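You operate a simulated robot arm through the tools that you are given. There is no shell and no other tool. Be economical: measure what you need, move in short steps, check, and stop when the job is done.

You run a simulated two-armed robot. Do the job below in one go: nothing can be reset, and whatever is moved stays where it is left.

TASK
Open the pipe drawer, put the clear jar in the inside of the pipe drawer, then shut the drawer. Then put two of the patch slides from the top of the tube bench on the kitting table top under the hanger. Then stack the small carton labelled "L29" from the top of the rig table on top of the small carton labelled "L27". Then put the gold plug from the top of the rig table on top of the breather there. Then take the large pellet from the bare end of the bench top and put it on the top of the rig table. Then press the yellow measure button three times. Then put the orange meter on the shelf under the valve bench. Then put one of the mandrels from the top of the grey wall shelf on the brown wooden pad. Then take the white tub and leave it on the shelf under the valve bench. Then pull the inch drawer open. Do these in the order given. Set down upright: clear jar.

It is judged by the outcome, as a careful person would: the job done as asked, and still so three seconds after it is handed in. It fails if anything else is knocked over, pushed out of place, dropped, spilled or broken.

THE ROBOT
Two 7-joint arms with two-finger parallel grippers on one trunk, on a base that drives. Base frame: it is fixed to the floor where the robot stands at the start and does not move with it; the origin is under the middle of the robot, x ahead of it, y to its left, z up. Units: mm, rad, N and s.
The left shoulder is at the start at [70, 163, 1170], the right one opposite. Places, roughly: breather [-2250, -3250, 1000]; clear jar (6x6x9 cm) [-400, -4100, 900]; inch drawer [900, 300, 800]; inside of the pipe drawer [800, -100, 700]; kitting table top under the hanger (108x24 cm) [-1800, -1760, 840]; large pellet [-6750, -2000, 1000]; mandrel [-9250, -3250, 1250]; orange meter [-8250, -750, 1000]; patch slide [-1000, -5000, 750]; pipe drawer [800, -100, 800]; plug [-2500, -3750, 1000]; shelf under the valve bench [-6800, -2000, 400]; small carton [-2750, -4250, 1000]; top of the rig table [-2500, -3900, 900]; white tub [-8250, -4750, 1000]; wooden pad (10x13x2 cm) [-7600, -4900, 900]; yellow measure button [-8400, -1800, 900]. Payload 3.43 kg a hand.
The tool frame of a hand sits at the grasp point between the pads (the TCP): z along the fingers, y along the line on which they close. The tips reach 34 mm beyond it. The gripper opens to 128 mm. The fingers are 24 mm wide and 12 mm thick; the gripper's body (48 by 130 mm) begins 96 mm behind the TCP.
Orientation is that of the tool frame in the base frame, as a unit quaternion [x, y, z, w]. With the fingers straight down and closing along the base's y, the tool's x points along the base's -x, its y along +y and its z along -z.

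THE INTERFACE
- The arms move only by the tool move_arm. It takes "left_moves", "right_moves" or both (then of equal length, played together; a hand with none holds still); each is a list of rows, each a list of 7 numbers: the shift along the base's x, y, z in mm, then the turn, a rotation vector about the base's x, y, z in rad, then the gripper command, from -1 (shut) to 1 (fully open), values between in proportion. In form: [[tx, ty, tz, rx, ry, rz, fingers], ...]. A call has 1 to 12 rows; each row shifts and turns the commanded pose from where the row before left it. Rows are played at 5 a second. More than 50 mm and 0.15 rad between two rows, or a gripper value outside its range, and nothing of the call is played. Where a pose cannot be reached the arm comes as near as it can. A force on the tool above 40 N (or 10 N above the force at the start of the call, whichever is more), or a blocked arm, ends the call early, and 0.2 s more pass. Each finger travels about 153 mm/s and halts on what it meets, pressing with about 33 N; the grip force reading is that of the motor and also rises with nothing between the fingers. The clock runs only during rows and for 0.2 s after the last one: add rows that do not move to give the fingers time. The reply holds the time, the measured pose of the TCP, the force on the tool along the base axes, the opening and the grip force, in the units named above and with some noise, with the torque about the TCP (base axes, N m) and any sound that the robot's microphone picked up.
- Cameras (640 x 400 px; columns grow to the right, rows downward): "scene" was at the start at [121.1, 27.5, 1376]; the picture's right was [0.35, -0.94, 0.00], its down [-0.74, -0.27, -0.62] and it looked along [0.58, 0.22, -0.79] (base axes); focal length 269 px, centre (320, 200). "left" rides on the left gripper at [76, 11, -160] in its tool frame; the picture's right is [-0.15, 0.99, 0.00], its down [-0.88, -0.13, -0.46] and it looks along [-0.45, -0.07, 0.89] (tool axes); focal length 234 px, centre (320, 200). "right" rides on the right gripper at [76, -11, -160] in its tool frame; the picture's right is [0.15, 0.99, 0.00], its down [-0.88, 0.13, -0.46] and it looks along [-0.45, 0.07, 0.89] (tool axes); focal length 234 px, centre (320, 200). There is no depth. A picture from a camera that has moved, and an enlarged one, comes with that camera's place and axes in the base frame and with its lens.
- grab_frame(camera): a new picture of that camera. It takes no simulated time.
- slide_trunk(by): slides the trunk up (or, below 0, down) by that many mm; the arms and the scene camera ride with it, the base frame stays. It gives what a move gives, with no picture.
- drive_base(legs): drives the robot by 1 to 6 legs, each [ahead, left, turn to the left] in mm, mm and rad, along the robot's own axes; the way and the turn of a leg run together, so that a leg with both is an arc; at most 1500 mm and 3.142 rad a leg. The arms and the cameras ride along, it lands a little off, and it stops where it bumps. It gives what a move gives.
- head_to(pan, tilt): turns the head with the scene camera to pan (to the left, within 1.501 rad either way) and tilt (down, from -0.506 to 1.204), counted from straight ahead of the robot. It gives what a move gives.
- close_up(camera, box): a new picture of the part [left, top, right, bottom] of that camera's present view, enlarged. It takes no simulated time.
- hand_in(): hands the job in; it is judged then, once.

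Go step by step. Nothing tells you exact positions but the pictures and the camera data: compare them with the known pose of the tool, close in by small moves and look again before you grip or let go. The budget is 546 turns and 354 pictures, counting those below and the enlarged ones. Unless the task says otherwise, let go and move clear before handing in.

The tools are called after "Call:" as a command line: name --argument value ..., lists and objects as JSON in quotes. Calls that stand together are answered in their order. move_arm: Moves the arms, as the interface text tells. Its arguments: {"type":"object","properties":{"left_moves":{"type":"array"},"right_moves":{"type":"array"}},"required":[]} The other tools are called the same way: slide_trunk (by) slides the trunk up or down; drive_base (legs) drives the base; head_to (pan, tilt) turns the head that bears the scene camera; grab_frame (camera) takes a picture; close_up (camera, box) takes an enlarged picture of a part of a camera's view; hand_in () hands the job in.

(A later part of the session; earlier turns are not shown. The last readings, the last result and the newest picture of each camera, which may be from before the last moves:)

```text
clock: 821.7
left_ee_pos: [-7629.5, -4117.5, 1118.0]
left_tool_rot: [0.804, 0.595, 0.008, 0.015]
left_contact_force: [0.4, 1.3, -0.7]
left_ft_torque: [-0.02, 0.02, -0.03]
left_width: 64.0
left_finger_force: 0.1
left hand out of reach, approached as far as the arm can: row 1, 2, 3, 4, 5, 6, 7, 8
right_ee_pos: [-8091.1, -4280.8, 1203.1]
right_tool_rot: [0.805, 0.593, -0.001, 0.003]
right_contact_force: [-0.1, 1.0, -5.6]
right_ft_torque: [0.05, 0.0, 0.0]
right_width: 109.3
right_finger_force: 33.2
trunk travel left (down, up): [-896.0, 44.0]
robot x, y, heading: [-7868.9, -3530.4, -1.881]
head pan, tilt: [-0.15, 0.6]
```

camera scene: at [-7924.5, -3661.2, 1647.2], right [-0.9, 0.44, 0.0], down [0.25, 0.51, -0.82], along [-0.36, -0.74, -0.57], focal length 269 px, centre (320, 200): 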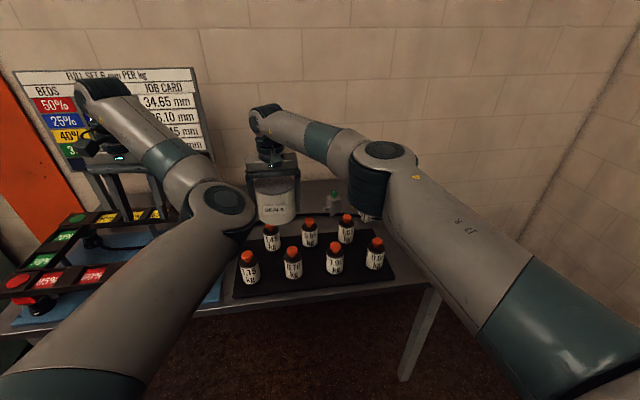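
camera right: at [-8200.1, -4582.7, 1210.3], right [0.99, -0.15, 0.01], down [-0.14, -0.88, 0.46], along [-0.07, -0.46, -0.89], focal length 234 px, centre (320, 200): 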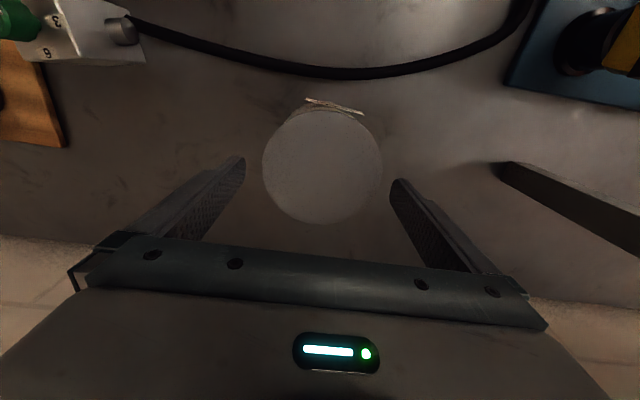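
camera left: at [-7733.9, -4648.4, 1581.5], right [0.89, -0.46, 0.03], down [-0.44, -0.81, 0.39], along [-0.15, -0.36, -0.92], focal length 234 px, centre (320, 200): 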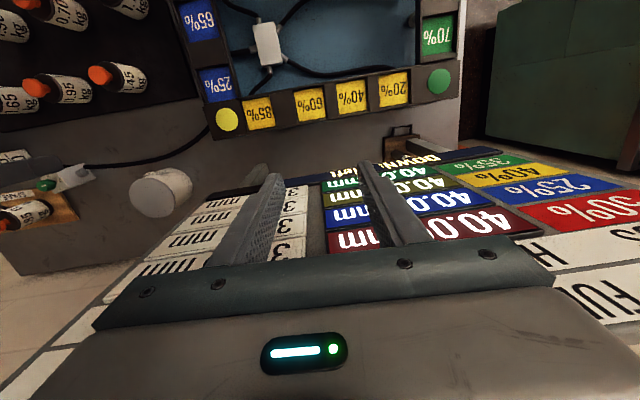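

Left arm folded. Retract the tub hand a bit, turn around, and line up with the shelf.

Call:
move_arm --right_moves '[[11, 35, 0, 0, 0, 0, 0.5], [11, 35, 0, 0, 0, 0, 0.5], [11, 35, 0, 0, 0, 0, 0.5], [11, 35, 0, 0, 0, 0, 0.5], [0, 20, 0, 0, 0, 0, 0.5]]'

Call:
drive_base --legs '[[0, 0, 1.57], [0, 0, 1.57]]'

Call:
drive_base --legs '[[0, -400, 0]]'

Call:
drive_base --legs '[[520, 0, 0]]'

```text
clock: 822.9
left_ee_pos: [-7630.8, -4118.0, 1118.6]
left_tool_rot: [0.803, 0.595, 0.008, 0.016]
left_contact_force: [0.6, 0.7, 1.2]
left_ft_torque: [-0.03, 0.0, 0.01]
left_width: 64.3
left_finger_force: 0.1
right_ee_pos: [-8046.9, -4120.0, 1203.9]
right_tool_rot: [0.806, 0.592, 0.0, 0.005]
right_contact_force: [-0.4, -0.5, -6.2]
right_ft_torque: [0.01, -0.02, 0.0]
right_width: 109.2
right_finger_force: 33.3
trunk travel left (down, up): [-896.0, 44.0]
robot x, y, heading: [-7871.3, -3532.7, -1.884]
head pan, tilt: [-0.15, 0.6]
```

```text
clock: 831.1
left_ee_pos: [-8135.9, -2958.0, 1119.6]
left_tool_rot: [-0.614, 0.789, 0.017, -0.009]
left_contact_force: [-0.5, -1.2, 0.6]
left_ft_torque: [-0.01, 0.0, 0.02]
left_width: 63.7
left_finger_force: 0.1
right_ee_pos: [-7721.7, -2933.8, 1203.5]
right_tool_rot: [-0.611, 0.791, 0.003, 0.0]
right_contact_force: [0.8, -0.2, -6.0]
right_ft_torque: [-0.06, 0.02, 0.0]
right_width: 109.3
right_finger_force: 32.7
trunk travel left (down, up): [-896.0, 44.0]
robot x, y, heading: [-7867.7, -3531.1, 1.313]
head pan, tilt: [-0.15, 0.6]
```

```text
clock: 833.6
left_ee_pos: [-7760.8, -3059.5, 1117.7]
left_tool_rot: [-0.615, 0.788, 0.015, -0.008]
left_contact_force: [0.5, 0.9, -1.1]
left_ft_torque: [0.0, 0.0, 0.0]
left_width: 64.0
left_finger_force: 0.0
right_ee_pos: [-7344.3, -3034.1, 1202.5]
right_tool_rot: [-0.613, 0.79, 0.003, -0.002]
right_contact_force: [0.0, 0.0, -6.0]
right_ft_torque: [-0.03, 0.02, 0.01]
right_width: 109.2
right_finger_force: 33.5
trunk travel left (down, up): [-896.0, 44.0]
robot x, y, heading: [-7490.8, -3635.8, 1.315]
head pan, tilt: [-0.15, 0.6]
```

```text
clock: 836.6
left_ee_pos: [-7630.6, -2551.7, 1118.7]
left_tool_rot: [-0.618, 0.786, 0.016, -0.008]
left_contact_force: [1.0, -0.5, -0.3]
left_ft_torque: [-0.01, -0.01, -0.02]
left_width: 64.2
left_finger_force: 0.0
right_ee_pos: [-7215.6, -2525.0, 1204.5]
right_tool_rot: [-0.615, 0.788, 0.004, 0.0]
right_contact_force: [-0.6, -0.8, -5.7]
right_ft_torque: [-0.03, 0.02, -0.04]
right_width: 109.1
right_finger_force: 32.9
trunk travel left (down, up): [-896.0, 44.0]
robot x, y, heading: [-7363.3, -3124.8, 1.318]
head pan, tilt: [-0.15, 0.6]
```

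Correct heading, small crab, then lower the trunk so the tub is at shelf height.

Call:
drive_base --legs '[[0, -50, -0.055]]'

Call:
slide_trunk --by -400

Call:
slide_trunk --by -300

Call:
head_to --pan 0.0 --tilt 0.6

Call:
grab_frame --camera "scene"

```text
clock: 837.5
left_ee_pos: [-7560.1, -2548.6, 1115.8]
left_tool_rot: [-0.597, 0.802, 0.014, -0.006]
left_contact_force: [-0.2, -0.1, 0.4]
left_ft_torque: [-0.03, -0.06, 0.0]
left_width: 64.1
left_finger_force: 0.1
right_ee_pos: [-7146.6, -2543.7, 1202.7]
right_tool_rot: [-0.594, 0.804, 0.0, 0.002]
right_contact_force: [-2.1, -0.4, -5.8]
right_ft_torque: [-0.1, -0.14, -0.01]
right_width: 109.0
right_finger_force: 33.2
trunk travel left (down, up): [-896.0, 44.0]
robot x, y, heading: [-7309.9, -3134.6, 1.264]
head pan, tilt: [-0.15, 0.6]
```

```text
clock: 841.4
left_ee_pos: [-7553.5, -2551.4, 718.1]
left_tool_rot: [-0.597, 0.802, 0.016, -0.007]
left_contact_force: [0.5, -0.8, 0.1]
left_ft_torque: [0.02, -0.01, 0.02]
left_width: 64.3
left_finger_force: 0.0
right_ee_pos: [-7138.2, -2547.0, 803.1]
right_tool_rot: [-0.594, 0.804, 0.004, -0.001]
right_contact_force: [0.5, -0.7, -5.6]
right_ft_torque: [0.01, 0.0, 0.03]
right_width: 109.0
right_finger_force: 33.4
trunk travel left (down, up): [-496.0, 444.0]
robot x, y, heading: [-7310.9, -3134.7, 1.264]
head pan, tilt: [-0.15, 0.6]
```

```text
clock: 844.4
left_ee_pos: [-7552.9, -2551.5, 417.9]
left_tool_rot: [-0.597, 0.802, 0.017, -0.008]
left_contact_force: [-0.4, -0.3, -0.1]
left_ft_torque: [0.01, -0.03, -0.01]
left_width: 63.8
left_finger_force: 0.0
right_ee_pos: [-7138.7, -2547.3, 502.2]
right_tool_rot: [-0.594, 0.804, 0.004, 0.0]
right_contact_force: [0.4, 0.1, -5.4]
right_ft_torque: [-0.03, 0.0, -0.01]
right_width: 109.3
right_finger_force: 33.3
trunk travel left (down, up): [-196.0, 744.0]
robot x, y, heading: [-7311.9, -3135.7, 1.267]
head pan, tilt: [-0.15, 0.6]
```

```text
clock: 845.1
left_ee_pos: [-7553.5, -2551.4, 418.7]
left_tool_rot: [-0.597, 0.802, 0.016, -0.007]
left_contact_force: [0.1, 0.2, -0.4]
left_ft_torque: [0.0, -0.01, -0.01]
left_width: 63.8
left_finger_force: 0.1
right_ee_pos: [-7137.6, -2547.5, 502.9]
right_tool_rot: [-0.594, 0.804, 0.004, -0.001]
right_contact_force: [0.1, -0.6, -6.1]
right_ft_torque: [-0.02, 0.04, 0.0]
right_width: 109.4
right_finger_force: 33.2
trunk travel left (down, up): [-196.0, 744.0]
robot x, y, heading: [-7312.6, -3140.9, 1.264]
head pan, tilt: [0.0, 0.6]
```

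```text
28 pictures are left
camera scene: at [-7269.2, -3002.5, 947.5], right [0.95, -0.3, 0.0], down [-0.17, -0.54, -0.82], along [0.25, 0.79, -0.57], focal length 269 px, centre (320, 200)
```

scene: 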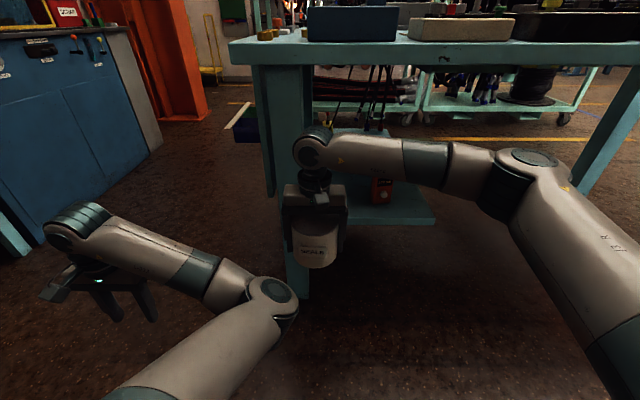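

The tub must shift right by ~78 mm to clear the leg, then go forward. Do it stepwise.

Call:
drive_base --legs '[[0, -80, 0]]'

Call:
drive_base --legs '[[110, 0, 0]]'

Call:
grab_frame --camera "scene"

```text
clock: 846.1
left_ee_pos: [-7475.4, -2577.1, 419.0]
left_tool_rot: [-0.597, 0.802, 0.017, -0.009]
left_contact_force: [-0.5, 0.7, 0.6]
left_ft_torque: [0.01, 0.03, -0.03]
left_width: 64.1
left_finger_force: 0.0
right_ee_pos: [-7060.7, -2572.3, 503.4]
right_tool_rot: [-0.595, 0.804, 0.004, 0.0]
right_contact_force: [-0.2, -0.1, -6.1]
right_ft_torque: [-0.01, 0.03, 0.0]
right_width: 109.0
right_finger_force: 33.2
trunk travel left (down, up): [-196.0, 744.0]
robot x, y, heading: [-7237.5, -3155.6, 1.262]
head pan, tilt: [0.0, 0.6]
```

```text
clock: 847.3
left_ee_pos: [-7442.3, -2470.2, 417.7]
left_tool_rot: [-0.596, 0.802, 0.016, -0.009]
left_contact_force: [-0.2, 0.7, 0.4]
left_ft_torque: [-0.01, 0.01, -0.02]
left_width: 64.1
left_finger_force: 0.0
right_ee_pos: [-7027.1, -2465.8, 501.9]
right_tool_rot: [-0.593, 0.805, 0.004, -0.001]
right_contact_force: [-0.2, 0.6, -6.1]
right_ft_torque: [-0.04, 0.01, 0.0]
right_width: 108.9
right_finger_force: 33.0
trunk travel left (down, up): [-196.0, 744.0]
robot x, y, heading: [-7200.9, -3053.6, 1.265]
head pan, tilt: [0.0, 0.6]
```

```text
27 pictures are left
camera scene: at [-7159.4, -2921.4, 947.4], right [0.95, -0.3, 0.0], down [-0.17, -0.54, -0.82], along [0.25, 0.79, -0.57], focal length 269 px, centre (320, 200)
```

scene: 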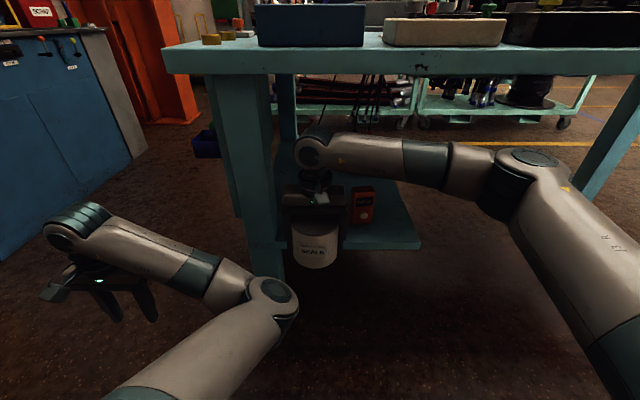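

Clearances: ~9 mm to the leg, so shift 14 mm right, then move forward in two steps.

Call:
move_arm --right_moves '[[13, -4, -6, 0, 0, 0, 0.5]]'

Call:
drive_base --legs '[[100, 0, 0]]'

Call:
close_up --camera "scene" --box '[220, 130, 440, 290]'

```text
clock: 847.7
left_ee_pos: [-7443.7, -2471.1, 418.3]
left_tool_rot: [-0.597, 0.802, 0.016, -0.008]
left_contact_force: [0.6, 0.4, 0.1]
left_ft_torque: [-0.02, -0.06, -0.04]
left_width: 64.2
left_finger_force: 0.0
right_ee_pos: [-7014.5, -2470.7, 496.7]
right_tool_rot: [-0.594, 0.805, 0.004, 0.0]
right_contact_force: [-0.5, 0.0, -4.8]
right_ft_torque: [-0.04, -0.02, -0.01]
right_width: 108.8
right_finger_force: 33.4
trunk travel left (down, up): [-196.0, 744.0]
robot x, y, heading: [-7198.5, -3054.7, 1.267]
head pan, tilt: [0.0, 0.6]
```

```text
clock: 848.9
left_ee_pos: [-7413.9, -2374.6, 418.3]
left_tool_rot: [-0.598, 0.801, 0.016, -0.009]
left_contact_force: [0.9, 0.4, -1.1]
left_ft_torque: [0.0, -0.02, 0.04]
left_width: 63.9
left_finger_force: 0.0
right_ee_pos: [-6985.5, -2373.9, 495.7]
right_tool_rot: [-0.594, 0.804, 0.004, -0.001]
right_contact_force: [0.3, 0.5, -5.9]
right_ft_torque: [-0.05, 0.05, 0.03]
right_width: 109.3
right_finger_force: 33.5
trunk travel left (down, up): [-196.0, 744.0]
robot x, y, heading: [-7167.5, -2957.1, 1.269]
head pan, tilt: [0.0, 0.6]
```

```text
2.50 times, centred on (330, 210) of scene
camera zoom: at [-7129.3, -2825.3, 947.4], right [0.95, -0.3, 0.0], down [-0.17, -0.54, -0.82], along [0.25, 0.79, -0.57], focal length 673 px, centre (295, 175)
```

zoom: 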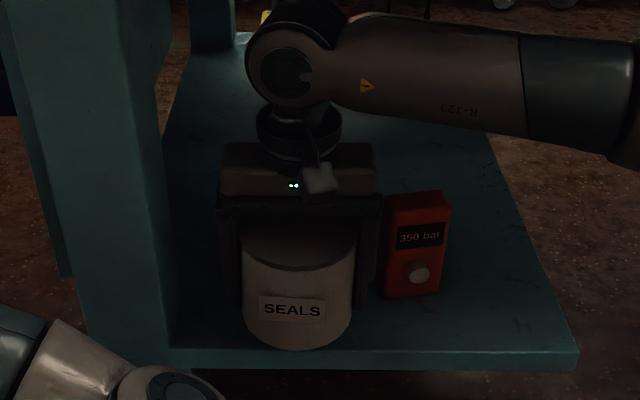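

More room on the left: shift 18 mm left, then forward 65 mm and lower.

Call:
move_arm --right_moves '[[-17, 5.5, 0, 0, 0, 0, 0.5], [10, 31, 0, 0, 0, 0, 0.5], [10, 31, 0, 0, 0, 0, 0.5], [0, 0, -8, 0, 0, 0, 0.5]]'

Call:
move_arm --right_moves '[[0, 0, -6, 0, 0, 0, 0.5], [0, 0, -5, 0, 0, 0, 0.5]]'

Call:
move_arm --right_moves '[[0, 0, -4, 0, 0, 0, 0.5], [0, 0, -4, 0, 0, 0, 0.5]]'

```text
clock: 849.9
left_ee_pos: [-7413.4, -2375.4, 418.6]
left_tool_rot: [-0.598, 0.801, 0.017, -0.009]
left_contact_force: [-0.5, -0.8, -0.7]
left_ft_torque: [-0.01, 0.0, 0.01]
left_width: 63.7
left_finger_force: 0.0
right_ee_pos: [-6981.7, -2307.9, 488.3]
right_tool_rot: [-0.595, 0.804, 0.003, -0.001]
right_contact_force: [0.1, 0.5, -6.6]
right_ft_torque: [-0.03, 0.0, -0.02]
right_width: 109.1
right_finger_force: 32.9
trunk travel left (down, up): [-196.0, 744.0]
robot x, y, heading: [-7171.3, -2960.2, 1.263]
head pan, tilt: [0.0, 0.6]
```

```text
clock: 850.5
left_ee_pos: [-7414.0, -2374.5, 419.7]
left_tool_rot: [-0.597, 0.802, 0.017, -0.008]
left_contact_force: [0.4, 0.1, 0.0]
left_ft_torque: [0.0, -0.01, -0.01]
left_width: 63.8
left_finger_force: 0.2
right_ee_pos: [-6981.7, -2306.3, 478.7]
right_tool_rot: [-0.595, 0.804, 0.003, -0.001]
right_contact_force: [0.4, -0.5, -6.7]
right_ft_torque: [-0.02, 0.01, 0.02]
right_width: 109.2
right_finger_force: 33.2
trunk travel left (down, up): [-196.0, 744.0]
robot x, y, heading: [-7168.4, -2960.3, 1.27]
head pan, tilt: [0.0, 0.6]
```

```text
clock: 851.1
left_ee_pos: [-7414.4, -2374.4, 418.3]
left_tool_rot: [-0.598, 0.801, 0.016, -0.008]
left_contact_force: [0.0, -0.1, 0.5]
left_ft_torque: [0.01, 0.01, -0.03]
left_width: 64.1
left_finger_force: 0.1
right_ee_pos: [-6981.4, -2306.7, 469.1]
right_tool_rot: [-0.594, 0.804, 0.004, -0.001]
right_contact_force: [-0.5, -0.4, -5.5]
right_ft_torque: [0.01, 0.01, -0.01]
right_width: 109.2
right_finger_force: 32.9
trunk travel left (down, up): [-196.0, 744.0]
robot x, y, heading: [-7171.1, -2961.4, 1.264]
head pan, tilt: [0.0, 0.6]
```

Continue to contact.

Call:
move_arm --right_moves '[[0, 0, -4, 0, 0, 0, 0.5], [0, 0, -4, 0, 0, 0, 0.5]]'

Call:
move_arm --right_moves '[[0, 0, -4, 0, 0, 0, 0.5], [0, 0, -4, 0, 0, 0, 0.5]]'

Call:
move_arm --right_moves '[[0, 0, -4, 0, 0, 0, 0.5], [0, 0, -4, 0, 0, 0, 0.5]]'

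```text
clock: 851.7
left_ee_pos: [-7413.3, -2375.9, 418.3]
left_tool_rot: [-0.598, 0.801, 0.016, -0.007]
left_contact_force: [0.5, -0.4, 0.1]
left_ft_torque: [0.0, 0.0, -0.02]
left_width: 64.1
left_finger_force: 0.0
right_ee_pos: [-6981.2, -2306.7, 463.4]
right_tool_rot: [-0.594, 0.805, 0.004, 0.0]
right_contact_force: [0.9, -1.6, 7.5]
right_ft_torque: [-0.26, -0.73, -0.09]
right_width: 109.0
right_finger_force: 33.1
trunk travel left (down, up): [-196.0, 744.0]
robot x, y, heading: [-7170.0, -2959.1, 1.264]
head pan, tilt: [0.0, 0.6]
```

```text
clock: 852.3
left_ee_pos: [-7413.8, -2375.4, 418.7]
left_tool_rot: [-0.598, 0.801, 0.017, -0.007]
left_contact_force: [-1.1, 0.6, -0.8]
left_ft_torque: [-0.01, -0.02, -0.04]
left_width: 64.1
left_finger_force: 0.1
right_ee_pos: [-6983.1, -2307.2, 454.0]
right_tool_rot: [-0.594, 0.804, 0.004, 0.0]
right_contact_force: [1.3, -3.3, 21.1]
right_ft_torque: [-0.57, -1.51, -0.07]
right_width: 109.7
right_finger_force: 12.2
trunk travel left (down, up): [-196.0, 744.0]
robot x, y, heading: [-7171.4, -2960.3, 1.262]
head pan, tilt: [0.0, 0.6]
```

```text
clock: 852.8
left_ee_pos: [-7413.5, -2376.0, 420.3]
left_tool_rot: [-0.597, 0.802, 0.016, -0.006]
left_contact_force: [0.1, -0.2, 0.5]
left_ft_torque: [-0.01, -0.02, 0.0]
left_width: 64.1
left_finger_force: 0.1
right_ee_pos: [-6981.9, -2308.8, 453.4]
right_tool_rot: [-0.594, 0.805, 0.003, 0.001]
right_contact_force: [-1.4, -9.6, 17.7]
right_ft_torque: [-1.11, -1.04, -0.52]
right_width: 109.0
right_finger_force: 33.3
trunk travel left (down, up): [-196.0, 744.0]
robot x, y, heading: [-7171.5, -2960.1, 1.268]
head pan, tilt: [0.0, 0.6]
stopped in row 2 (right hand): the force on the tool passed its limit (the readings are from after the stop); the commanded pose is now the measured one
```

The tub stands on the shelf. Open a little, rise 12 mm, and withdraw straight back.

Call:
move_arm --right_moves '[[0, 0, 2, 0, 0, 0, 0.8], [0, 0, 0, 0, 0, 0, 0.95], [0, 0, 10, 0, 0, 0, 0.95], [-6, -19, 5, 0, 0, 0, 0.95], [-6, -19, 5, 0, 0, 0, 0.95], [-12, -38, 0, 0, 0, 0, 0.95], [-12, -38, 0, 0, 0, 0, 0.95], [-12, -38, 0, 0, 0, 0, 0.95], [-12, -38, 0, 0, 0, 0, 0.95]]'

Call:
drive_base --legs '[[-200, 0, 0]]'

Call:
grab_frame --camera "scene"

```text
clock: 854.8
left_ee_pos: [-7412.9, -2374.8, 418.4]
left_tool_rot: [-0.597, 0.802, 0.016, -0.008]
left_contact_force: [-0.3, 1.6, -0.5]
left_ft_torque: [-0.03, -0.01, 0.0]
left_width: 63.8
left_finger_force: 0.1
right_ee_pos: [-7035.4, -2480.5, 473.9]
right_tool_rot: [-0.582, 0.813, 0.009, 0.007]
right_contact_force: [-1.5, 7.2, 1.3]
right_ft_torque: [-0.47, 0.0, -0.49]
right_width: 126.6
right_finger_force: 1.7
trunk travel left (down, up): [-196.0, 744.0]
robot x, y, heading: [-7168.9, -2960.7, 1.263]
head pan, tilt: [0.0, 0.6]
stopped in row 9 (right hand): the force on the tool passed its limit (the readings are from after the stop); the commanded pose is now the measured one
```

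```text
clock: 856.4
left_ee_pos: [-7474.5, -2568.0, 418.3]
left_tool_rot: [-0.596, 0.803, 0.017, -0.008]
left_contact_force: [-0.6, -0.1, 0.5]
left_ft_torque: [0.0, 0.01, 0.0]
left_width: 63.5
left_finger_force: 0.0
right_ee_pos: [-7096.8, -2674.5, 475.1]
right_tool_rot: [-0.583, 0.812, 0.01, 0.008]
right_contact_force: [3.3, 15.7, 0.4]
right_ft_torque: [-1.03, 0.27, -1.16]
right_width: 125.8
right_finger_force: 0.5
trunk travel left (down, up): [-196.0, 744.0]
robot x, y, heading: [-7232.3, -3153.5, 1.271]
head pan, tilt: [0.0, 0.6]
```

```text
25 pictures are left
camera scene: at [-7190.4, -3019.8, 947.6], right [0.95, -0.3, 0.0], down [-0.17, -0.54, -0.83], along [0.25, 0.79, -0.56], focal length 269 px, centre (320, 200)
```

scene: 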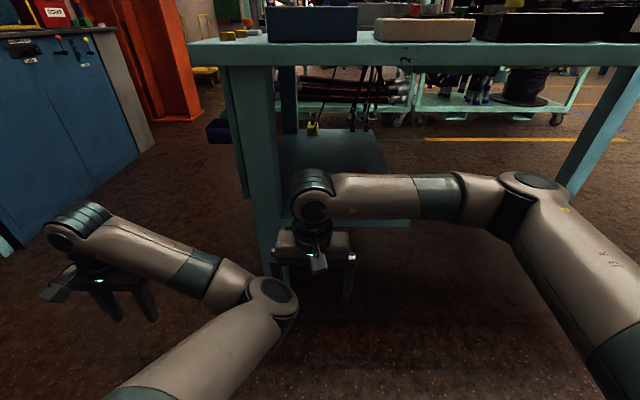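

The right hand seems to be touching my own left elbow. Move it right, then check the shelf.

Call:
move_arm --right_moves '[[30, -5, 15, 0, 0, 0, 0.5], [40, -10, 10, 0, 0, 0, 0], [40, -10, 0, 0, 0, 0, 0]]'

Call:
close_up --camera "scene" --box '[210, 90, 450, 290]'

```text
clock: 857.2
left_ee_pos: [-7475.0, -2569.3, 419.5]
left_tool_rot: [-0.597, 0.802, 0.017, -0.008]
left_contact_force: [-0.1, -0.8, -0.5]
left_ft_torque: [0.02, 0.01, -0.04]
left_width: 64.2
left_finger_force: 0.1
right_ee_pos: [-6986.3, -2701.3, 497.9]
right_tool_rot: [-0.583, 0.813, 0.01, 0.007]
right_contact_force: [-0.7, 0.5, -0.8]
right_ft_torque: [0.01, -0.01, 0.01]
right_width: 64.3
right_finger_force: 0.0
trunk travel left (down, up): [-196.0, 744.0]
robot x, y, heading: [-7233.5, -3152.7, 1.265]
head pan, tilt: [0.0, 0.6]
```

```text
2.00 times, centred on (330, 190) of scene
camera zoom: at [-7190.4, -3019.7, 947.6], right [0.95, -0.3, 0.0], down [-0.17, -0.54, -0.82], along [0.25, 0.79, -0.57], focal length 539 px, centre (300, 220)
```

zoom: 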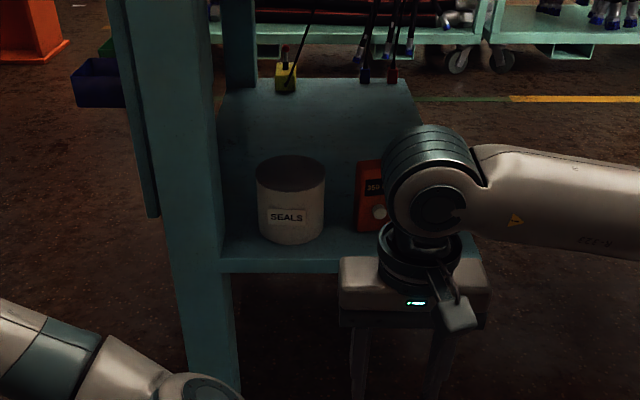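

Tub and meter both stand on the shelf. Last job: the inch drawer. Raise the trunk, tidy the left arm, and start back.

Call:
drive_base --legs '[[-120, 0, 0]]'

Call:
slide_trunk --by 400

Call:
slide_trunk --by 300

Call:
move_arm --left_moves '[[30, 15, 30, 0, 0, 0, 0], [30, 15, 30, 0, 0, 0, 0], [30, 15, 30, 0, 0, 0, 0], [30, 15, 30, 0, 0, 0, 0], [30, 15, 0, 0, 0, 0, 0]]' --right_moves '[[-10, 10, 20, 0, 0, 0, 0], [-10, 10, 20, 0, 0, 0, 0], [-10, 10, 20, 0, 0, 0, 0], [0, 0, 0, 0, 0, 0, 0], [0, 0, 0, 0, 0, 0, 0]]'

Call:
drive_base --legs '[[0, 750, 0]]'

```text
clock: 858.5
left_ee_pos: [-7511.2, -2683.0, 418.4]
left_tool_rot: [-0.597, 0.802, 0.016, -0.008]
left_contact_force: [-0.3, -0.8, -0.8]
left_ft_torque: [0.0, 0.0, 0.02]
left_width: 64.3
left_finger_force: 0.0
right_ee_pos: [-7022.1, -2814.3, 497.3]
right_tool_rot: [-0.582, 0.813, 0.009, 0.008]
right_contact_force: [-0.1, 0.6, -0.5]
right_ft_torque: [-0.03, 0.0, -0.02]
right_width: 64.1
right_finger_force: 0.0
trunk travel left (down, up): [-196.0, 744.0]
robot x, y, heading: [-7269.4, -3268.0, 1.268]
head pan, tilt: [0.0, 0.6]
```

```text
clock: 862.3
left_ee_pos: [-7510.5, -2683.7, 818.8]
left_tool_rot: [-0.597, 0.802, 0.016, -0.009]
left_contact_force: [-0.7, -0.8, -0.3]
left_ft_torque: [0.0, 0.02, -0.03]
left_width: 64.0
left_finger_force: 0.1
right_ee_pos: [-7023.1, -2813.9, 896.9]
right_tool_rot: [-0.583, 0.813, 0.009, 0.007]
right_contact_force: [0.1, -0.2, 0.8]
right_ft_torque: [-0.02, 0.02, 0.02]
right_width: 64.0
right_finger_force: 0.0
trunk travel left (down, up): [-596.0, 344.0]
robot x, y, heading: [-7266.1, -3268.0, 1.271]
head pan, tilt: [0.0, 0.6]
```

```text
clock: 865.3
left_ee_pos: [-7510.6, -2682.7, 1119.2]
left_tool_rot: [-0.598, 0.802, 0.017, -0.008]
left_contact_force: [-0.5, -0.1, 0.1]
left_ft_torque: [0.01, 0.01, -0.02]
left_width: 64.0
left_finger_force: 0.0
right_ee_pos: [-7022.3, -2814.6, 1198.1]
right_tool_rot: [-0.583, 0.812, 0.009, 0.007]
right_contact_force: [-1.4, 0.0, -0.7]
right_ft_torque: [-0.02, 0.05, 0.01]
right_width: 64.0
right_finger_force: 0.1
trunk travel left (down, up): [-896.0, 44.0]
robot x, y, heading: [-7266.5, -3267.4, 1.265]
head pan, tilt: [0.0, 0.6]
```

```text
clock: 866.5
left_ee_pos: [-7415.2, -2554.8, 1228.3]
left_tool_rot: [-0.597, 0.802, 0.017, -0.008]
left_contact_force: [-0.5, 0.9, -0.2]
left_ft_torque: [-0.02, 0.03, -0.01]
left_width: 63.9
left_finger_force: 0.0
left hand out of reach, approached as far as the arm can: row 1, 2, 3, 4, 5
right_ee_pos: [-7049.8, -2783.0, 1258.6]
right_tool_rot: [-0.583, 0.812, 0.008, 0.006]
right_contact_force: [-0.1, 0.0, -0.2]
right_ft_torque: [-0.01, 0.05, -0.01]
right_width: 64.1
right_finger_force: 0.0
trunk travel left (down, up): [-896.0, 44.0]
robot x, y, heading: [-7267.2, -3270.2, 1.266]
head pan, tilt: [0.0, 0.6]
```

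```text
clock: 870.5
left_ee_pos: [-8116.7, -2329.0, 1229.8]
left_tool_rot: [-0.593, 0.805, 0.018, -0.008]
left_contact_force: [-0.2, -0.3, -0.2]
left_ft_torque: [0.02, 0.04, -0.01]
left_width: 64.0
left_finger_force: 0.1
right_ee_pos: [-7751.2, -2559.8, 1258.2]
right_tool_rot: [-0.58, 0.815, 0.009, 0.007]
right_contact_force: [0.0, 0.1, -0.2]
right_ft_torque: [0.02, -0.04, -0.02]
right_width: 64.0
right_finger_force: 0.1
trunk travel left (down, up): [-896.0, 44.0]
robot x, y, heading: [-7975.3, -3039.9, 1.251]
head pan, tilt: [0.0, 0.6]
```

Drive north through the gap west of the valve bench.

Call:
drive_base --legs '[[1100, 0, 0.01]]'

Call:
drive_base --legs '[[1120, 0, 0]]'

Call:
drive_base --legs '[[0, -1450, 0]]'

Call:
drive_base --legs '[[0, -1450, 0]]'

```text
clock: 876.2
left_ee_pos: [-7751.9, -1279.3, 1228.9]
left_tool_rot: [-0.585, 0.811, 0.016, -0.008]
left_contact_force: [0.5, 0.3, -0.1]
left_ft_torque: [0.01, -0.01, -0.01]
left_width: 63.9
left_finger_force: 0.1
right_ee_pos: [-7391.8, -1518.1, 1260.0]
right_tool_rot: [-0.57, 0.821, 0.01, 0.008]
right_contact_force: [0.0, 0.1, 0.6]
right_ft_torque: [-0.01, -0.02, -0.03]
right_width: 63.9
right_finger_force: 0.0
trunk travel left (down, up): [-896.0, 44.0]
robot x, y, heading: [-7624.3, -1989.8, 1.241]
head pan, tilt: [0.0, 0.6]
```

```text
clock: 881.9
left_ee_pos: [-7374.3, -232.9, 1230.0]
left_tool_rot: [-0.581, 0.814, 0.017, -0.007]
left_contact_force: [-0.7, 0.3, -0.4]
left_ft_torque: [0.05, -0.02, 0.01]
left_width: 64.4
left_finger_force: 0.0
right_ee_pos: [-7017.3, -475.6, 1259.6]
right_tool_rot: [-0.566, 0.824, 0.01, 0.007]
right_contact_force: [0.0, -0.3, 0.1]
right_ft_torque: [0.02, 0.0, 0.0]
right_width: 63.9
right_finger_force: 0.0
trunk travel left (down, up): [-896.0, 44.0]
robot x, y, heading: [-7255.1, -949.1, 1.224]
head pan, tilt: [0.0, 0.6]
```

```text
clock: 889.1
left_ee_pos: [-5993.1, -736.1, 1228.5]
left_tool_rot: [-0.573, 0.819, 0.016, -0.008]
left_contact_force: [0.8, -0.5, 0.2]
left_ft_torque: [-0.06, 0.01, 0.0]
left_width: 63.9
left_finger_force: 0.1
right_ee_pos: [-5640.4, -986.6, 1258.7]
right_tool_rot: [-0.558, 0.829, 0.009, 0.007]
right_contact_force: [-0.1, 0.2, -0.1]
right_ft_torque: [-0.01, 0.01, 0.01]
right_width: 63.9
right_finger_force: 0.1
trunk travel left (down, up): [-896.0, 44.0]
robot x, y, heading: [-5887.0, -1455.8, 1.211]
head pan, tilt: [0.0, 0.6]
```

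```text
clock: 896.2
left_ee_pos: [-4651.1, -1245.8, 1227.7]
left_tool_rot: [-0.575, 0.818, 0.017, -0.007]
left_contact_force: [-0.8, 0.2, -0.3]
left_ft_torque: [0.0, -0.02, -0.01]
left_width: 64.0
left_finger_force: 0.0
right_ee_pos: [-4296.7, -1492.7, 1258.2]
right_tool_rot: [-0.561, 0.828, 0.009, 0.007]
right_contact_force: [0.5, 0.1, -0.3]
right_ft_torque: [0.0, 0.01, -0.01]
right_width: 64.1
right_finger_force: 0.1
trunk travel left (down, up): [-896.0, 44.0]
robot x, y, heading: [-4544.0, -1959.2, 1.214]
head pan, tilt: [0.0, 0.6]
```

Turn to face east, shift south, and go forward to the rig table's west side.

Call:
drive_base --legs '[[0, 0, -1.525]]'

Call:
drive_base --legs '[[0, -440, 0]]'

Call:
drive_base --legs '[[1000, 0, 0]]'

Call:
head_to --pan 0.3 --tilt 0.4

Call:
grab_frame --camera "scene"

```text
clock: 900.3
left_ee_pos: [-3828.6, -1810.9, 1228.8]
left_tool_rot: [0.143, 0.99, 0.018, 0.006]
left_contact_force: [-0.5, 0.1, 0.6]
left_ft_torque: [0.0, 0.02, 0.01]
left_width: 63.8
left_finger_force: 0.0
right_ee_pos: [-4053.9, -2177.7, 1257.6]
right_tool_rot: [0.161, 0.987, 0.001, 0.012]
right_contact_force: [-0.1, 0.3, 0.1]
right_ft_torque: [-0.01, -0.01, -0.01]
right_width: 64.4
right_finger_force: 0.0
trunk travel left (down, up): [-896.0, 44.0]
robot x, y, heading: [-4540.2, -1965.2, -0.297]
head pan, tilt: [0.0, 0.6]
```

```text
clock: 903.1
left_ee_pos: [-3962.1, -2239.0, 1228.3]
left_tool_rot: [0.14, 0.99, 0.017, 0.006]
left_contact_force: [0.2, -0.3, 0.7]
left_ft_torque: [-0.02, 0.0, 0.0]
left_width: 64.0
left_finger_force: 0.0
right_ee_pos: [-4186.5, -2606.9, 1258.6]
right_tool_rot: [0.159, 0.987, 0.001, 0.012]
right_contact_force: [1.2, 0.2, -0.1]
right_ft_torque: [0.0, 0.02, 0.0]
right_width: 64.0
right_finger_force: 0.0
trunk travel left (down, up): [-896.0, 44.0]
robot x, y, heading: [-4674.5, -2393.9, -0.297]
head pan, tilt: [0.0, 0.6]
```

```text
clock: 908.2
left_ee_pos: [-3010.1, -2557.6, 1230.0]
left_tool_rot: [0.151, 0.988, 0.018, 0.006]
left_contact_force: [-0.7, -0.5, 0.6]
left_ft_torque: [0.02, -0.01, 0.0]
left_width: 64.2
left_finger_force: 0.1
right_ee_pos: [-3242.4, -2922.5, 1259.4]
right_tool_rot: [0.17, 0.985, 0.001, 0.013]
right_contact_force: [-0.5, -0.4, 0.6]
right_ft_torque: [0.0, -0.01, 0.01]
right_width: 64.0
right_finger_force: 0.1
trunk travel left (down, up): [-896.0, 44.0]
robot x, y, heading: [-3722.6, -2694.5, -0.318]
head pan, tilt: [0.0, 0.6]
```

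```text
clock: 909.0
left_ee_pos: [-3009.5, -2557.4, 1228.7]
left_tool_rot: [0.151, 0.988, 0.017, 0.005]
left_contact_force: [0.4, -0.5, -0.2]
left_ft_torque: [0.03, -0.01, 0.01]
left_width: 64.0
left_finger_force: 0.0
right_ee_pos: [-3241.9, -2921.5, 1258.2]
right_tool_rot: [0.169, 0.986, 0.001, 0.012]
right_contact_force: [0.3, -1.1, 0.6]
right_ft_torque: [0.02, -0.01, 0.01]
right_width: 64.1
right_finger_force: 0.1
trunk travel left (down, up): [-896.0, 44.0]
robot x, y, heading: [-3720.1, -2700.1, -0.315]
head pan, tilt: [0.3, 0.4]
```

```text
23 pictures are left
camera scene: at [-3580.7, -2714.0, 1665.7], right [-0.02, -1.0, 0.0], down [-0.39, 0.01, -0.92], along [0.92, -0.02, -0.39], focal length 269 px, centre (320, 200)
```

scene: 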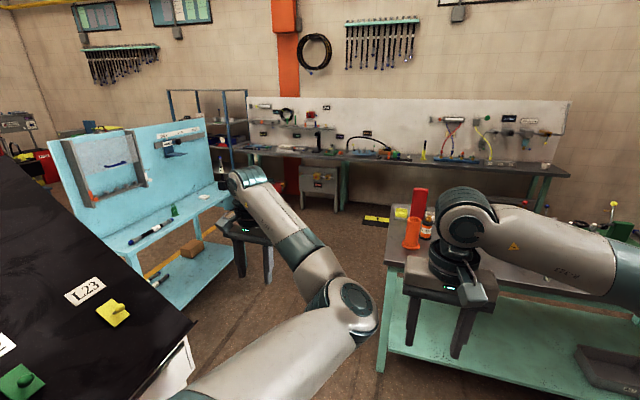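

Continue along: forward to the rig's west side, then the diagonal around its north-west corner.

Call:
drive_base --legs '[[880, -60, 0]]'

Call:
drive_base --legs '[[0, 270, 0]]'

Call:
drive_base --legs '[[330, 450, 0]]'

Call:
drive_base --legs '[[1450, 0, 0]]'

```text
clock: 913.7
left_ee_pos: [-2192.4, -2881.1, 1229.6]
left_tool_rot: [0.147, 0.989, 0.018, 0.006]
left_contact_force: [-0.3, -0.3, -1.0]
left_ft_torque: [0.03, 0.03, 0.02]
left_width: 64.2
left_finger_force: 0.0
right_ee_pos: [-2421.1, -3246.3, 1259.0]
right_tool_rot: [0.164, 0.986, 0.001, 0.011]
right_contact_force: [0.5, 0.3, 0.5]
right_ft_torque: [-0.02, 0.02, 0.01]
right_width: 64.0
right_finger_force: 0.1
trunk travel left (down, up): [-896.0, 44.0]
robot x, y, heading: [-2903.3, -3027.0, -0.31]
head pan, tilt: [0.3, 0.4]
```

```text
clock: 915.6
left_ee_pos: [-2110.1, -2626.3, 1228.9]
left_tool_rot: [0.147, 0.989, 0.017, 0.006]
left_contact_force: [0.2, 0.1, 0.7]
left_ft_torque: [0.04, -0.01, 0.02]
left_width: 64.2
left_finger_force: 0.0
right_ee_pos: [-2340.5, -2992.8, 1258.3]
right_tool_rot: [0.166, 0.986, 0.002, 0.012]
right_contact_force: [-0.2, 0.2, -0.8]
right_ft_torque: [0.02, 0.0, 0.01]
right_width: 64.0
right_finger_force: 0.1
trunk travel left (down, up): [-896.0, 44.0]
robot x, y, heading: [-2822.1, -2768.0, -0.315]
head pan, tilt: [0.3, 0.4]
```

```text
clock: 918.8
left_ee_pos: [-1658.4, -2306.3, 1230.4]
left_tool_rot: [0.148, 0.989, 0.019, 0.006]
left_contact_force: [-0.2, -0.5, 0.4]
left_ft_torque: [0.01, -0.03, 0.04]
left_width: 64.1
left_finger_force: 0.0
right_ee_pos: [-1889.0, -2671.8, 1258.5]
right_tool_rot: [0.167, 0.986, 0.001, 0.012]
right_contact_force: [-0.2, -0.3, -0.1]
right_ft_torque: [0.02, 0.0, 0.02]
right_width: 64.0
right_finger_force: 0.0
trunk travel left (down, up): [-896.0, 44.0]
robot x, y, heading: [-2369.4, -2447.5, -0.312]
head pan, tilt: [0.3, 0.4]
```

```text
clock: 926.1
left_ee_pos: [-245.6, -2722.0, 1229.9]
left_tool_rot: [0.134, 0.991, 0.017, 0.006]
left_contact_force: [-0.3, 0.6, -0.2]
left_ft_torque: [-0.01, -0.01, -0.02]
left_width: 63.6
left_finger_force: 0.0
right_ee_pos: [-467.5, -3093.0, 1259.1]
right_tool_rot: [0.153, 0.988, 0.002, 0.012]
right_contact_force: [-0.1, 0.5, 0.6]
right_ft_torque: [0.02, -0.01, -0.03]
right_width: 64.2
right_finger_force: 0.1
trunk travel left (down, up): [-896.0, 44.0]
robot x, y, heading: [-955.6, -2886.2, -0.288]
head pan, tilt: [0.3, 0.4]
```

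Turn left up the main aisle and drive to the drawer bench.

Call:
drive_base --legs '[[0, 0, 1.55]]'

Call:
drive_base --legs '[[1300, 0, 0]]'

Call:
drive_base --legs '[[1200, 60, 0]]'

Call:
grab_frame --camera "scene"

```text
clock: 930.3
left_ee_pos: [-1098.4, -2174.0, 1229.1]
left_tool_rot: [-0.594, 0.804, 0.016, -0.008]
left_contact_force: [-0.1, 0.0, 1.0]
left_ft_torque: [0.01, 0.0, 0.01]
left_width: 64.0
left_finger_force: 0.1
right_ee_pos: [-731.8, -2402.2, 1258.8]
right_tool_rot: [-0.58, 0.814, 0.009, 0.007]
right_contact_force: [-0.2, -0.2, -1.0]
right_ft_torque: [0.0, -0.01, 0.01]
right_width: 64.1
right_finger_force: 0.1
trunk travel left (down, up): [-896.0, 44.0]
robot x, y, heading: [-953.2, -2886.3, 1.262]
head pan, tilt: [0.3, 0.4]
```

```text
clock: 937.0
left_ee_pos: [-681.5, -897.6, 1229.7]
left_tool_rot: [-0.592, 0.805, 0.016, -0.007]
left_contact_force: [-1.1, 0.5, -0.8]
left_ft_torque: [-0.03, 0.0, 0.03]
left_width: 64.0
left_finger_force: 0.0
right_ee_pos: [-316.2, -1129.9, 1259.8]
right_tool_rot: [-0.578, 0.816, 0.009, 0.007]
right_contact_force: [0.2, -0.1, -0.6]
right_ft_torque: [0.02, -0.02, -0.01]
right_width: 63.8
right_finger_force: 0.1
trunk travel left (down, up): [-896.0, 44.0]
robot x, y, heading: [-537.3, -1608.2, 1.256]
head pan, tilt: [0.3, 0.4]
```

```text
clock: 943.1
left_ee_pos: [-365.6, 269.5, 1229.9]
left_tool_rot: [-0.593, 0.805, 0.016, -0.008]
left_contact_force: [0.4, 0.0, -0.7]
left_ft_torque: [0.05, 0.0, -0.01]
left_width: 64.2
left_finger_force: 0.0
right_ee_pos: [-0.3, 38.4, 1259.9]
right_tool_rot: [-0.579, 0.815, 0.009, 0.008]
right_contact_force: [-0.2, 0.2, 0.2]
right_ft_torque: [0.0, 0.0, 0.02]
right_width: 63.9
right_finger_force: 0.1
trunk travel left (down, up): [-896.0, 44.0]
robot x, y, heading: [-223.4, -443.4, 1.256]
head pan, tilt: [0.3, 0.4]
```

```text
22 pictures are left
camera scene: at [-205.4, -300.8, 1665.9], right [1.0, -0.01, 0.0], down [-0.01, -0.39, -0.92], along [0.01, 0.92, -0.39], focal length 269 px, centre (320, 200)
```

scene: 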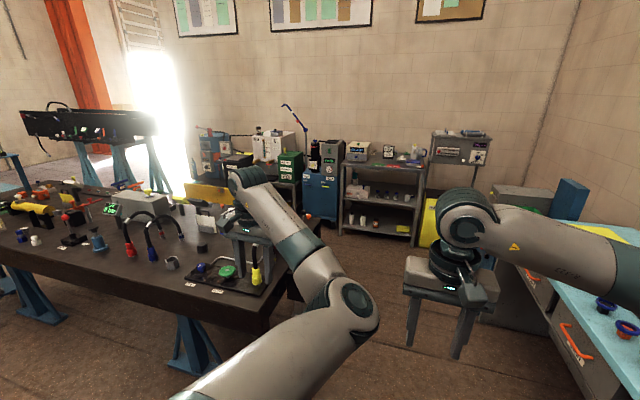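

Black bench is on the left; turn right to face the drawers, then crab left in steps.

Call:
drive_base --legs '[[0, 0, -1.565]]'

Call:
drive_base --legs '[[-60, 500, 0]]'

Call:
head_to --pan 0.3 --tilt 0.7

Call:
grab_frame --camera "scene"

```text
clock: 947.4
left_ee_pos: [487.4, -290.9, 1230.1]
left_tool_rot: [0.143, 0.99, 0.016, 0.005]
left_contact_force: [-0.6, 0.0, 0.4]
left_ft_torque: [-0.03, 0.04, 0.04]
left_width: 64.0
left_finger_force: 0.0
right_ee_pos: [260.5, -657.8, 1258.4]
right_tool_rot: [0.161, 0.987, 0.002, 0.012]
right_contact_force: [-0.3, 0.1, -0.2]
right_ft_torque: [0.02, 0.0, 0.02]
right_width: 63.9
right_finger_force: 0.1
trunk travel left (down, up): [-896.0, 44.0]
robot x, y, heading: [-226.5, -442.1, -0.299]
head pan, tilt: [0.3, 0.4]
```

```text
clock: 950.3
left_ee_pos: [578.2, 207.5, 1229.7]
left_tool_rot: [0.141, 0.99, 0.018, 0.005]
left_contact_force: [0.3, 0.5, -0.1]
left_ft_torque: [-0.01, 0.03, -0.02]
left_width: 63.9
left_finger_force: 0.0
right_ee_pos: [352.7, -160.5, 1259.3]
right_tool_rot: [0.16, 0.987, 0.002, 0.011]
right_contact_force: [-0.3, 0.4, 0.0]
right_ft_torque: [0.03, 0.01, 0.02]
right_width: 63.8
right_finger_force: 0.0
trunk travel left (down, up): [-896.0, 44.0]
robot x, y, heading: [-130.9, 55.9, -0.298]
head pan, tilt: [0.3, 0.4]
```

```text
clock: 951.1
left_ee_pos: [578.5, 210.1, 1229.0]
left_tool_rot: [0.141, 0.99, 0.017, 0.005]
left_contact_force: [-0.3, 0.1, -0.2]
left_ft_torque: [-0.02, 0.0, -0.01]
left_width: 63.9
left_finger_force: 0.1
right_ee_pos: [353.0, -158.9, 1259.9]
right_tool_rot: [0.159, 0.987, 0.002, 0.012]
right_contact_force: [-0.3, -0.2, -0.1]
right_ft_torque: [-0.04, 0.0, 0.02]
right_width: 64.0
right_finger_force: 0.2
trunk travel left (down, up): [-896.0, 44.0]
robot x, y, heading: [-130.6, 54.9, -0.301]
head pan, tilt: [0.3, 0.7]
```

```text
21 pictures are left
camera scene: at [2.4, 43.4, 1639.0], right [0.0, -1.0, 0.0], down [-0.64, 0.0, -0.77], along [0.77, 0.0, -0.64], focal length 269 px, centre (320, 200)
```

scene: 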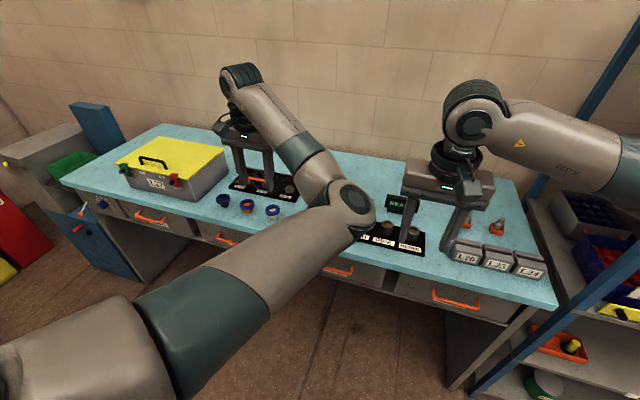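

Lower the trunk to its original height and try to bring the left hand back close.

Call:
slide_trunk --by -246

Call:
move_arm --left_moves '[[-35, 5, 20, 0, 0, 0, 0], [-35, 5, 20, 0, 0, 0, 0], [-35, 5, 20, 0, 0, 0, 0], [-35, 5, 0, 0, 0, 0, 0], [-35, 5, 0, 0, 0, 0, 0]]'

```text
clock: 953.7
left_ee_pos: [578.1, 208.5, 983.5]
left_tool_rot: [0.142, 0.99, 0.017, 0.006]
left_contact_force: [-0.2, -0.8, -0.4]
left_ft_torque: [-0.01, 0.01, -0.03]
left_width: 64.1
left_finger_force: 0.0
right_ee_pos: [353.2, -158.0, 1013.0]
right_tool_rot: [0.16, 0.987, 0.002, 0.012]
right_contact_force: [-1.1, 0.0, 0.4]
right_ft_torque: [-0.03, -0.01, 0.01]
right_width: 64.0
right_finger_force: 0.0
trunk travel left (down, up): [-650.0, 290.0]
robot x, y, heading: [-127.2, 52.6, -0.299]
head pan, tilt: [0.3, 0.7]
```

```text
clock: 954.9
left_ee_pos: [450.3, 300.2, 1040.1]
left_tool_rot: [0.143, 0.99, 0.017, 0.006]
left_contact_force: [-0.2, -0.2, -0.3]
left_ft_torque: [0.02, 0.0, 0.0]
left_width: 64.0
left_finger_force: 0.0
left hand out of reach, approached as far as the arm can: row 1, 2, 3, 4, 5
right_ee_pos: [351.9, -158.1, 1013.2]
right_tool_rot: [0.161, 0.987, 0.001, 0.011]
right_contact_force: [-0.3, -0.1, -0.9]
right_ft_torque: [-0.01, -0.02, 0.02]
right_width: 63.7
right_finger_force: 0.1
trunk travel left (down, up): [-650.0, 290.0]
robot x, y, heading: [-128.3, 56.9, -0.297]
head pan, tilt: [0.3, 0.7]
```

Try the yaw −90° turn with the left hand in place, to see whether it frees the joint limit.

Call:
move_arm --left_moves '[[0, 0, 0, 0, 0, -0.143, 0], [0, 0, 0, 0, 0, -0.143, 0], [0, 0, 0, 0, 0, -0.143, 0], [0, 0, 0, 0, 0, -0.143, 0], [0, 0, 0, 0, 0, -0.143, 0], [0, 0, 0, 0, 0, -0.143, 0], [0, 0, 0, 0, 0, -0.143, 0], [0, 0, 0, 0, 0, -0.143, 0], [0, 0, 0, 0, 0, -0.143, 0], [0, 0, 0, 0, 0, -0.143, 0], [0, 0, 0, 0, 0, -0.14, 0]]'

Call:
move_arm --left_moves '[[0, -30, 0, 0, 0, 0, 0], [0, -30, 0, 0, 0, 0, 0], [0, -30, 0, 0, 0, 0, 0]]'

```text
clock: 957.3
left_ee_pos: [453.7, 297.1, 1040.1]
left_tool_rot: [0.741, 0.672, 0.01, 0.015]
left_contact_force: [0.5, -0.5, 0.7]
left_ft_torque: [0.0, 0.01, -0.01]
left_width: 64.0
left_finger_force: 0.2
left hand out of reach, approached as far as the arm can: row 10, 11
right_ee_pos: [352.9, -159.0, 1012.6]
right_tool_rot: [0.161, 0.987, 0.001, 0.011]
right_contact_force: [0.7, 0.1, -0.1]
right_ft_torque: [-0.03, 0.01, -0.02]
right_width: 64.1
right_finger_force: 0.2
trunk travel left (down, up): [-650.0, 290.0]
robot x, y, heading: [-132.9, 57.5, -0.294]
head pan, tilt: [0.3, 0.7]
```

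```text
clock: 958.1
left_ee_pos: [455.9, 295.2, 1040.3]
left_tool_rot: [0.741, 0.672, 0.009, 0.014]
left_contact_force: [0.5, -0.5, 0.1]
left_ft_torque: [0.02, 0.02, 0.0]
left_width: 63.8
left_finger_force: 0.0
left hand out of reach, approached as far as the arm can: row 1, 2, 3
right_ee_pos: [353.6, -157.8, 1013.0]
right_tool_rot: [0.16, 0.987, 0.001, 0.012]
right_contact_force: [0.4, -0.3, 0.2]
right_ft_torque: [-0.02, 0.0, 0.03]
right_width: 64.0
right_finger_force: 0.0
trunk travel left (down, up): [-650.0, 290.0]
robot x, y, heading: [-131.8, 56.8, -0.301]
head pan, tilt: [0.3, 0.7]
```

Left wrist is at a limit; I'll use the right hand. Crab left so the inch handle is in front of the right hand.

Call:
drive_base --legs '[[-40, 400, 0]]'

Call:
drive_base --legs '[[0, 260, -0.01]]'

Call:
head_to --pan 0.0 --tilt 0.75

Call:
grab_frame --camera "scene"

```text
clock: 960.5
left_ee_pos: [535.7, 678.9, 1040.7]
left_tool_rot: [0.742, 0.671, 0.009, 0.016]
left_contact_force: [0.5, 0.1, -0.5]
left_ft_torque: [0.0, 0.01, 0.03]
left_width: 63.9
left_finger_force: 0.0
right_ee_pos: [429.6, 226.0, 1012.3]
right_tool_rot: [0.162, 0.987, 0.002, 0.011]
right_contact_force: [-1.4, 0.4, 0.4]
right_ft_torque: [0.0, 0.0, 0.06]
right_width: 63.9
right_finger_force: 0.1
trunk travel left (down, up): [-650.0, 290.0]
robot x, y, heading: [-52.4, 444.3, -0.304]
head pan, tilt: [0.3, 0.7]
```

```text
clock: 962.4
left_ee_pos: [584.1, 913.5, 1040.0]
left_tool_rot: [0.703, 0.711, 0.01, 0.014]
left_contact_force: [-0.9, 0.6, -0.4]
left_ft_torque: [-0.04, 0.03, 0.0]
left_width: 64.0
left_finger_force: 0.0
right_ee_pos: [529.4, 452.7, 1013.0]
right_tool_rot: [0.108, 0.994, 0.002, 0.01]
right_contact_force: [-0.3, 0.1, -0.6]
right_ft_torque: [-0.02, 0.01, 0.01]
right_width: 64.1
right_finger_force: 0.1
trunk travel left (down, up): [-650.0, 290.0]
robot x, y, heading: [24.7, 614.6, -0.183]
head pan, tilt: [0.3, 0.7]
stopped in leg 1: the robot was blocked; the commanded pose is now the measured one
```

```text
clock: 963.2
left_ee_pos: [581.4, 913.2, 1041.2]
left_tool_rot: [0.703, 0.711, 0.01, 0.015]
left_contact_force: [-0.3, -0.4, -0.1]
left_ft_torque: [-0.01, 0.0, 0.01]
left_width: 64.1
left_finger_force: 0.0
right_ee_pos: [527.8, 452.5, 1012.8]
right_tool_rot: [0.108, 0.994, 0.002, 0.012]
right_contact_force: [0.2, 0.4, -0.3]
right_ft_torque: [0.02, 0.01, 0.01]
right_width: 64.1
right_finger_force: 0.1
trunk travel left (down, up): [-650.0, 290.0]
robot x, y, heading: [23.8, 613.4, -0.193]
head pan, tilt: [0.0, 0.75]
```

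```text
20 pictures are left
camera scene: at [154.7, 590.3, 1388.7], right [-0.19, -0.98, 0.0], down [-0.67, 0.13, -0.73], along [0.72, -0.14, -0.68], focal length 269 px, centre (320, 200)
```

scene: 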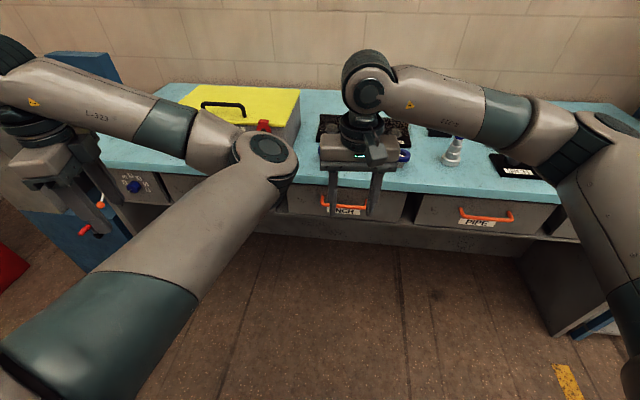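

Something on the left blocked me (left arm near the toolbox/cabinet). Ease 50 mm to the right; the inch handle is then still well placed for the right hand.

Call:
drive_base --legs '[[-20, -50, 0]]'

Call:
close_up --camera "scene" --box '[0, 30, 320, 260]'

```text
clock: 964.1
left_ee_pos: [566.9, 862.1, 1040.0]
left_tool_rot: [0.707, 0.707, 0.01, 0.015]
left_contact_force: [0.3, -0.3, 0.5]
left_ft_torque: [0.04, -0.02, -0.02]
left_width: 64.0
left_finger_force: 0.1
right_ee_pos: [508.1, 400.7, 1012.1]
right_tool_rot: [0.114, 0.993, 0.003, 0.011]
right_contact_force: [-0.1, -0.4, 1.2]
right_ft_torque: [0.0, 0.02, 0.02]
right_width: 64.0
right_finger_force: 0.1
trunk travel left (down, up): [-650.0, 290.0]
robot x, y, heading: [6.7, 565.6, -0.2]
head pan, tilt: [0.0, 0.75]
```

```text
1.74 times, centred on (160, 145) of scene
camera zoom: at [136.0, 542.7, 1388.6], right [-0.2, -0.98, 0.0], down [-0.67, 0.14, -0.73], along [0.72, -0.15, -0.68], focal length 468 px, centre (598, 296)
```

zoom: 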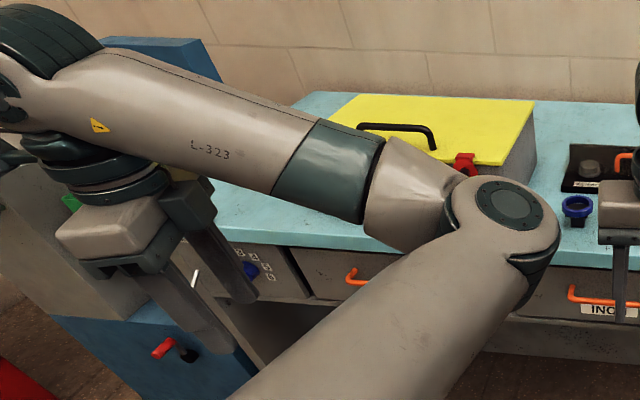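

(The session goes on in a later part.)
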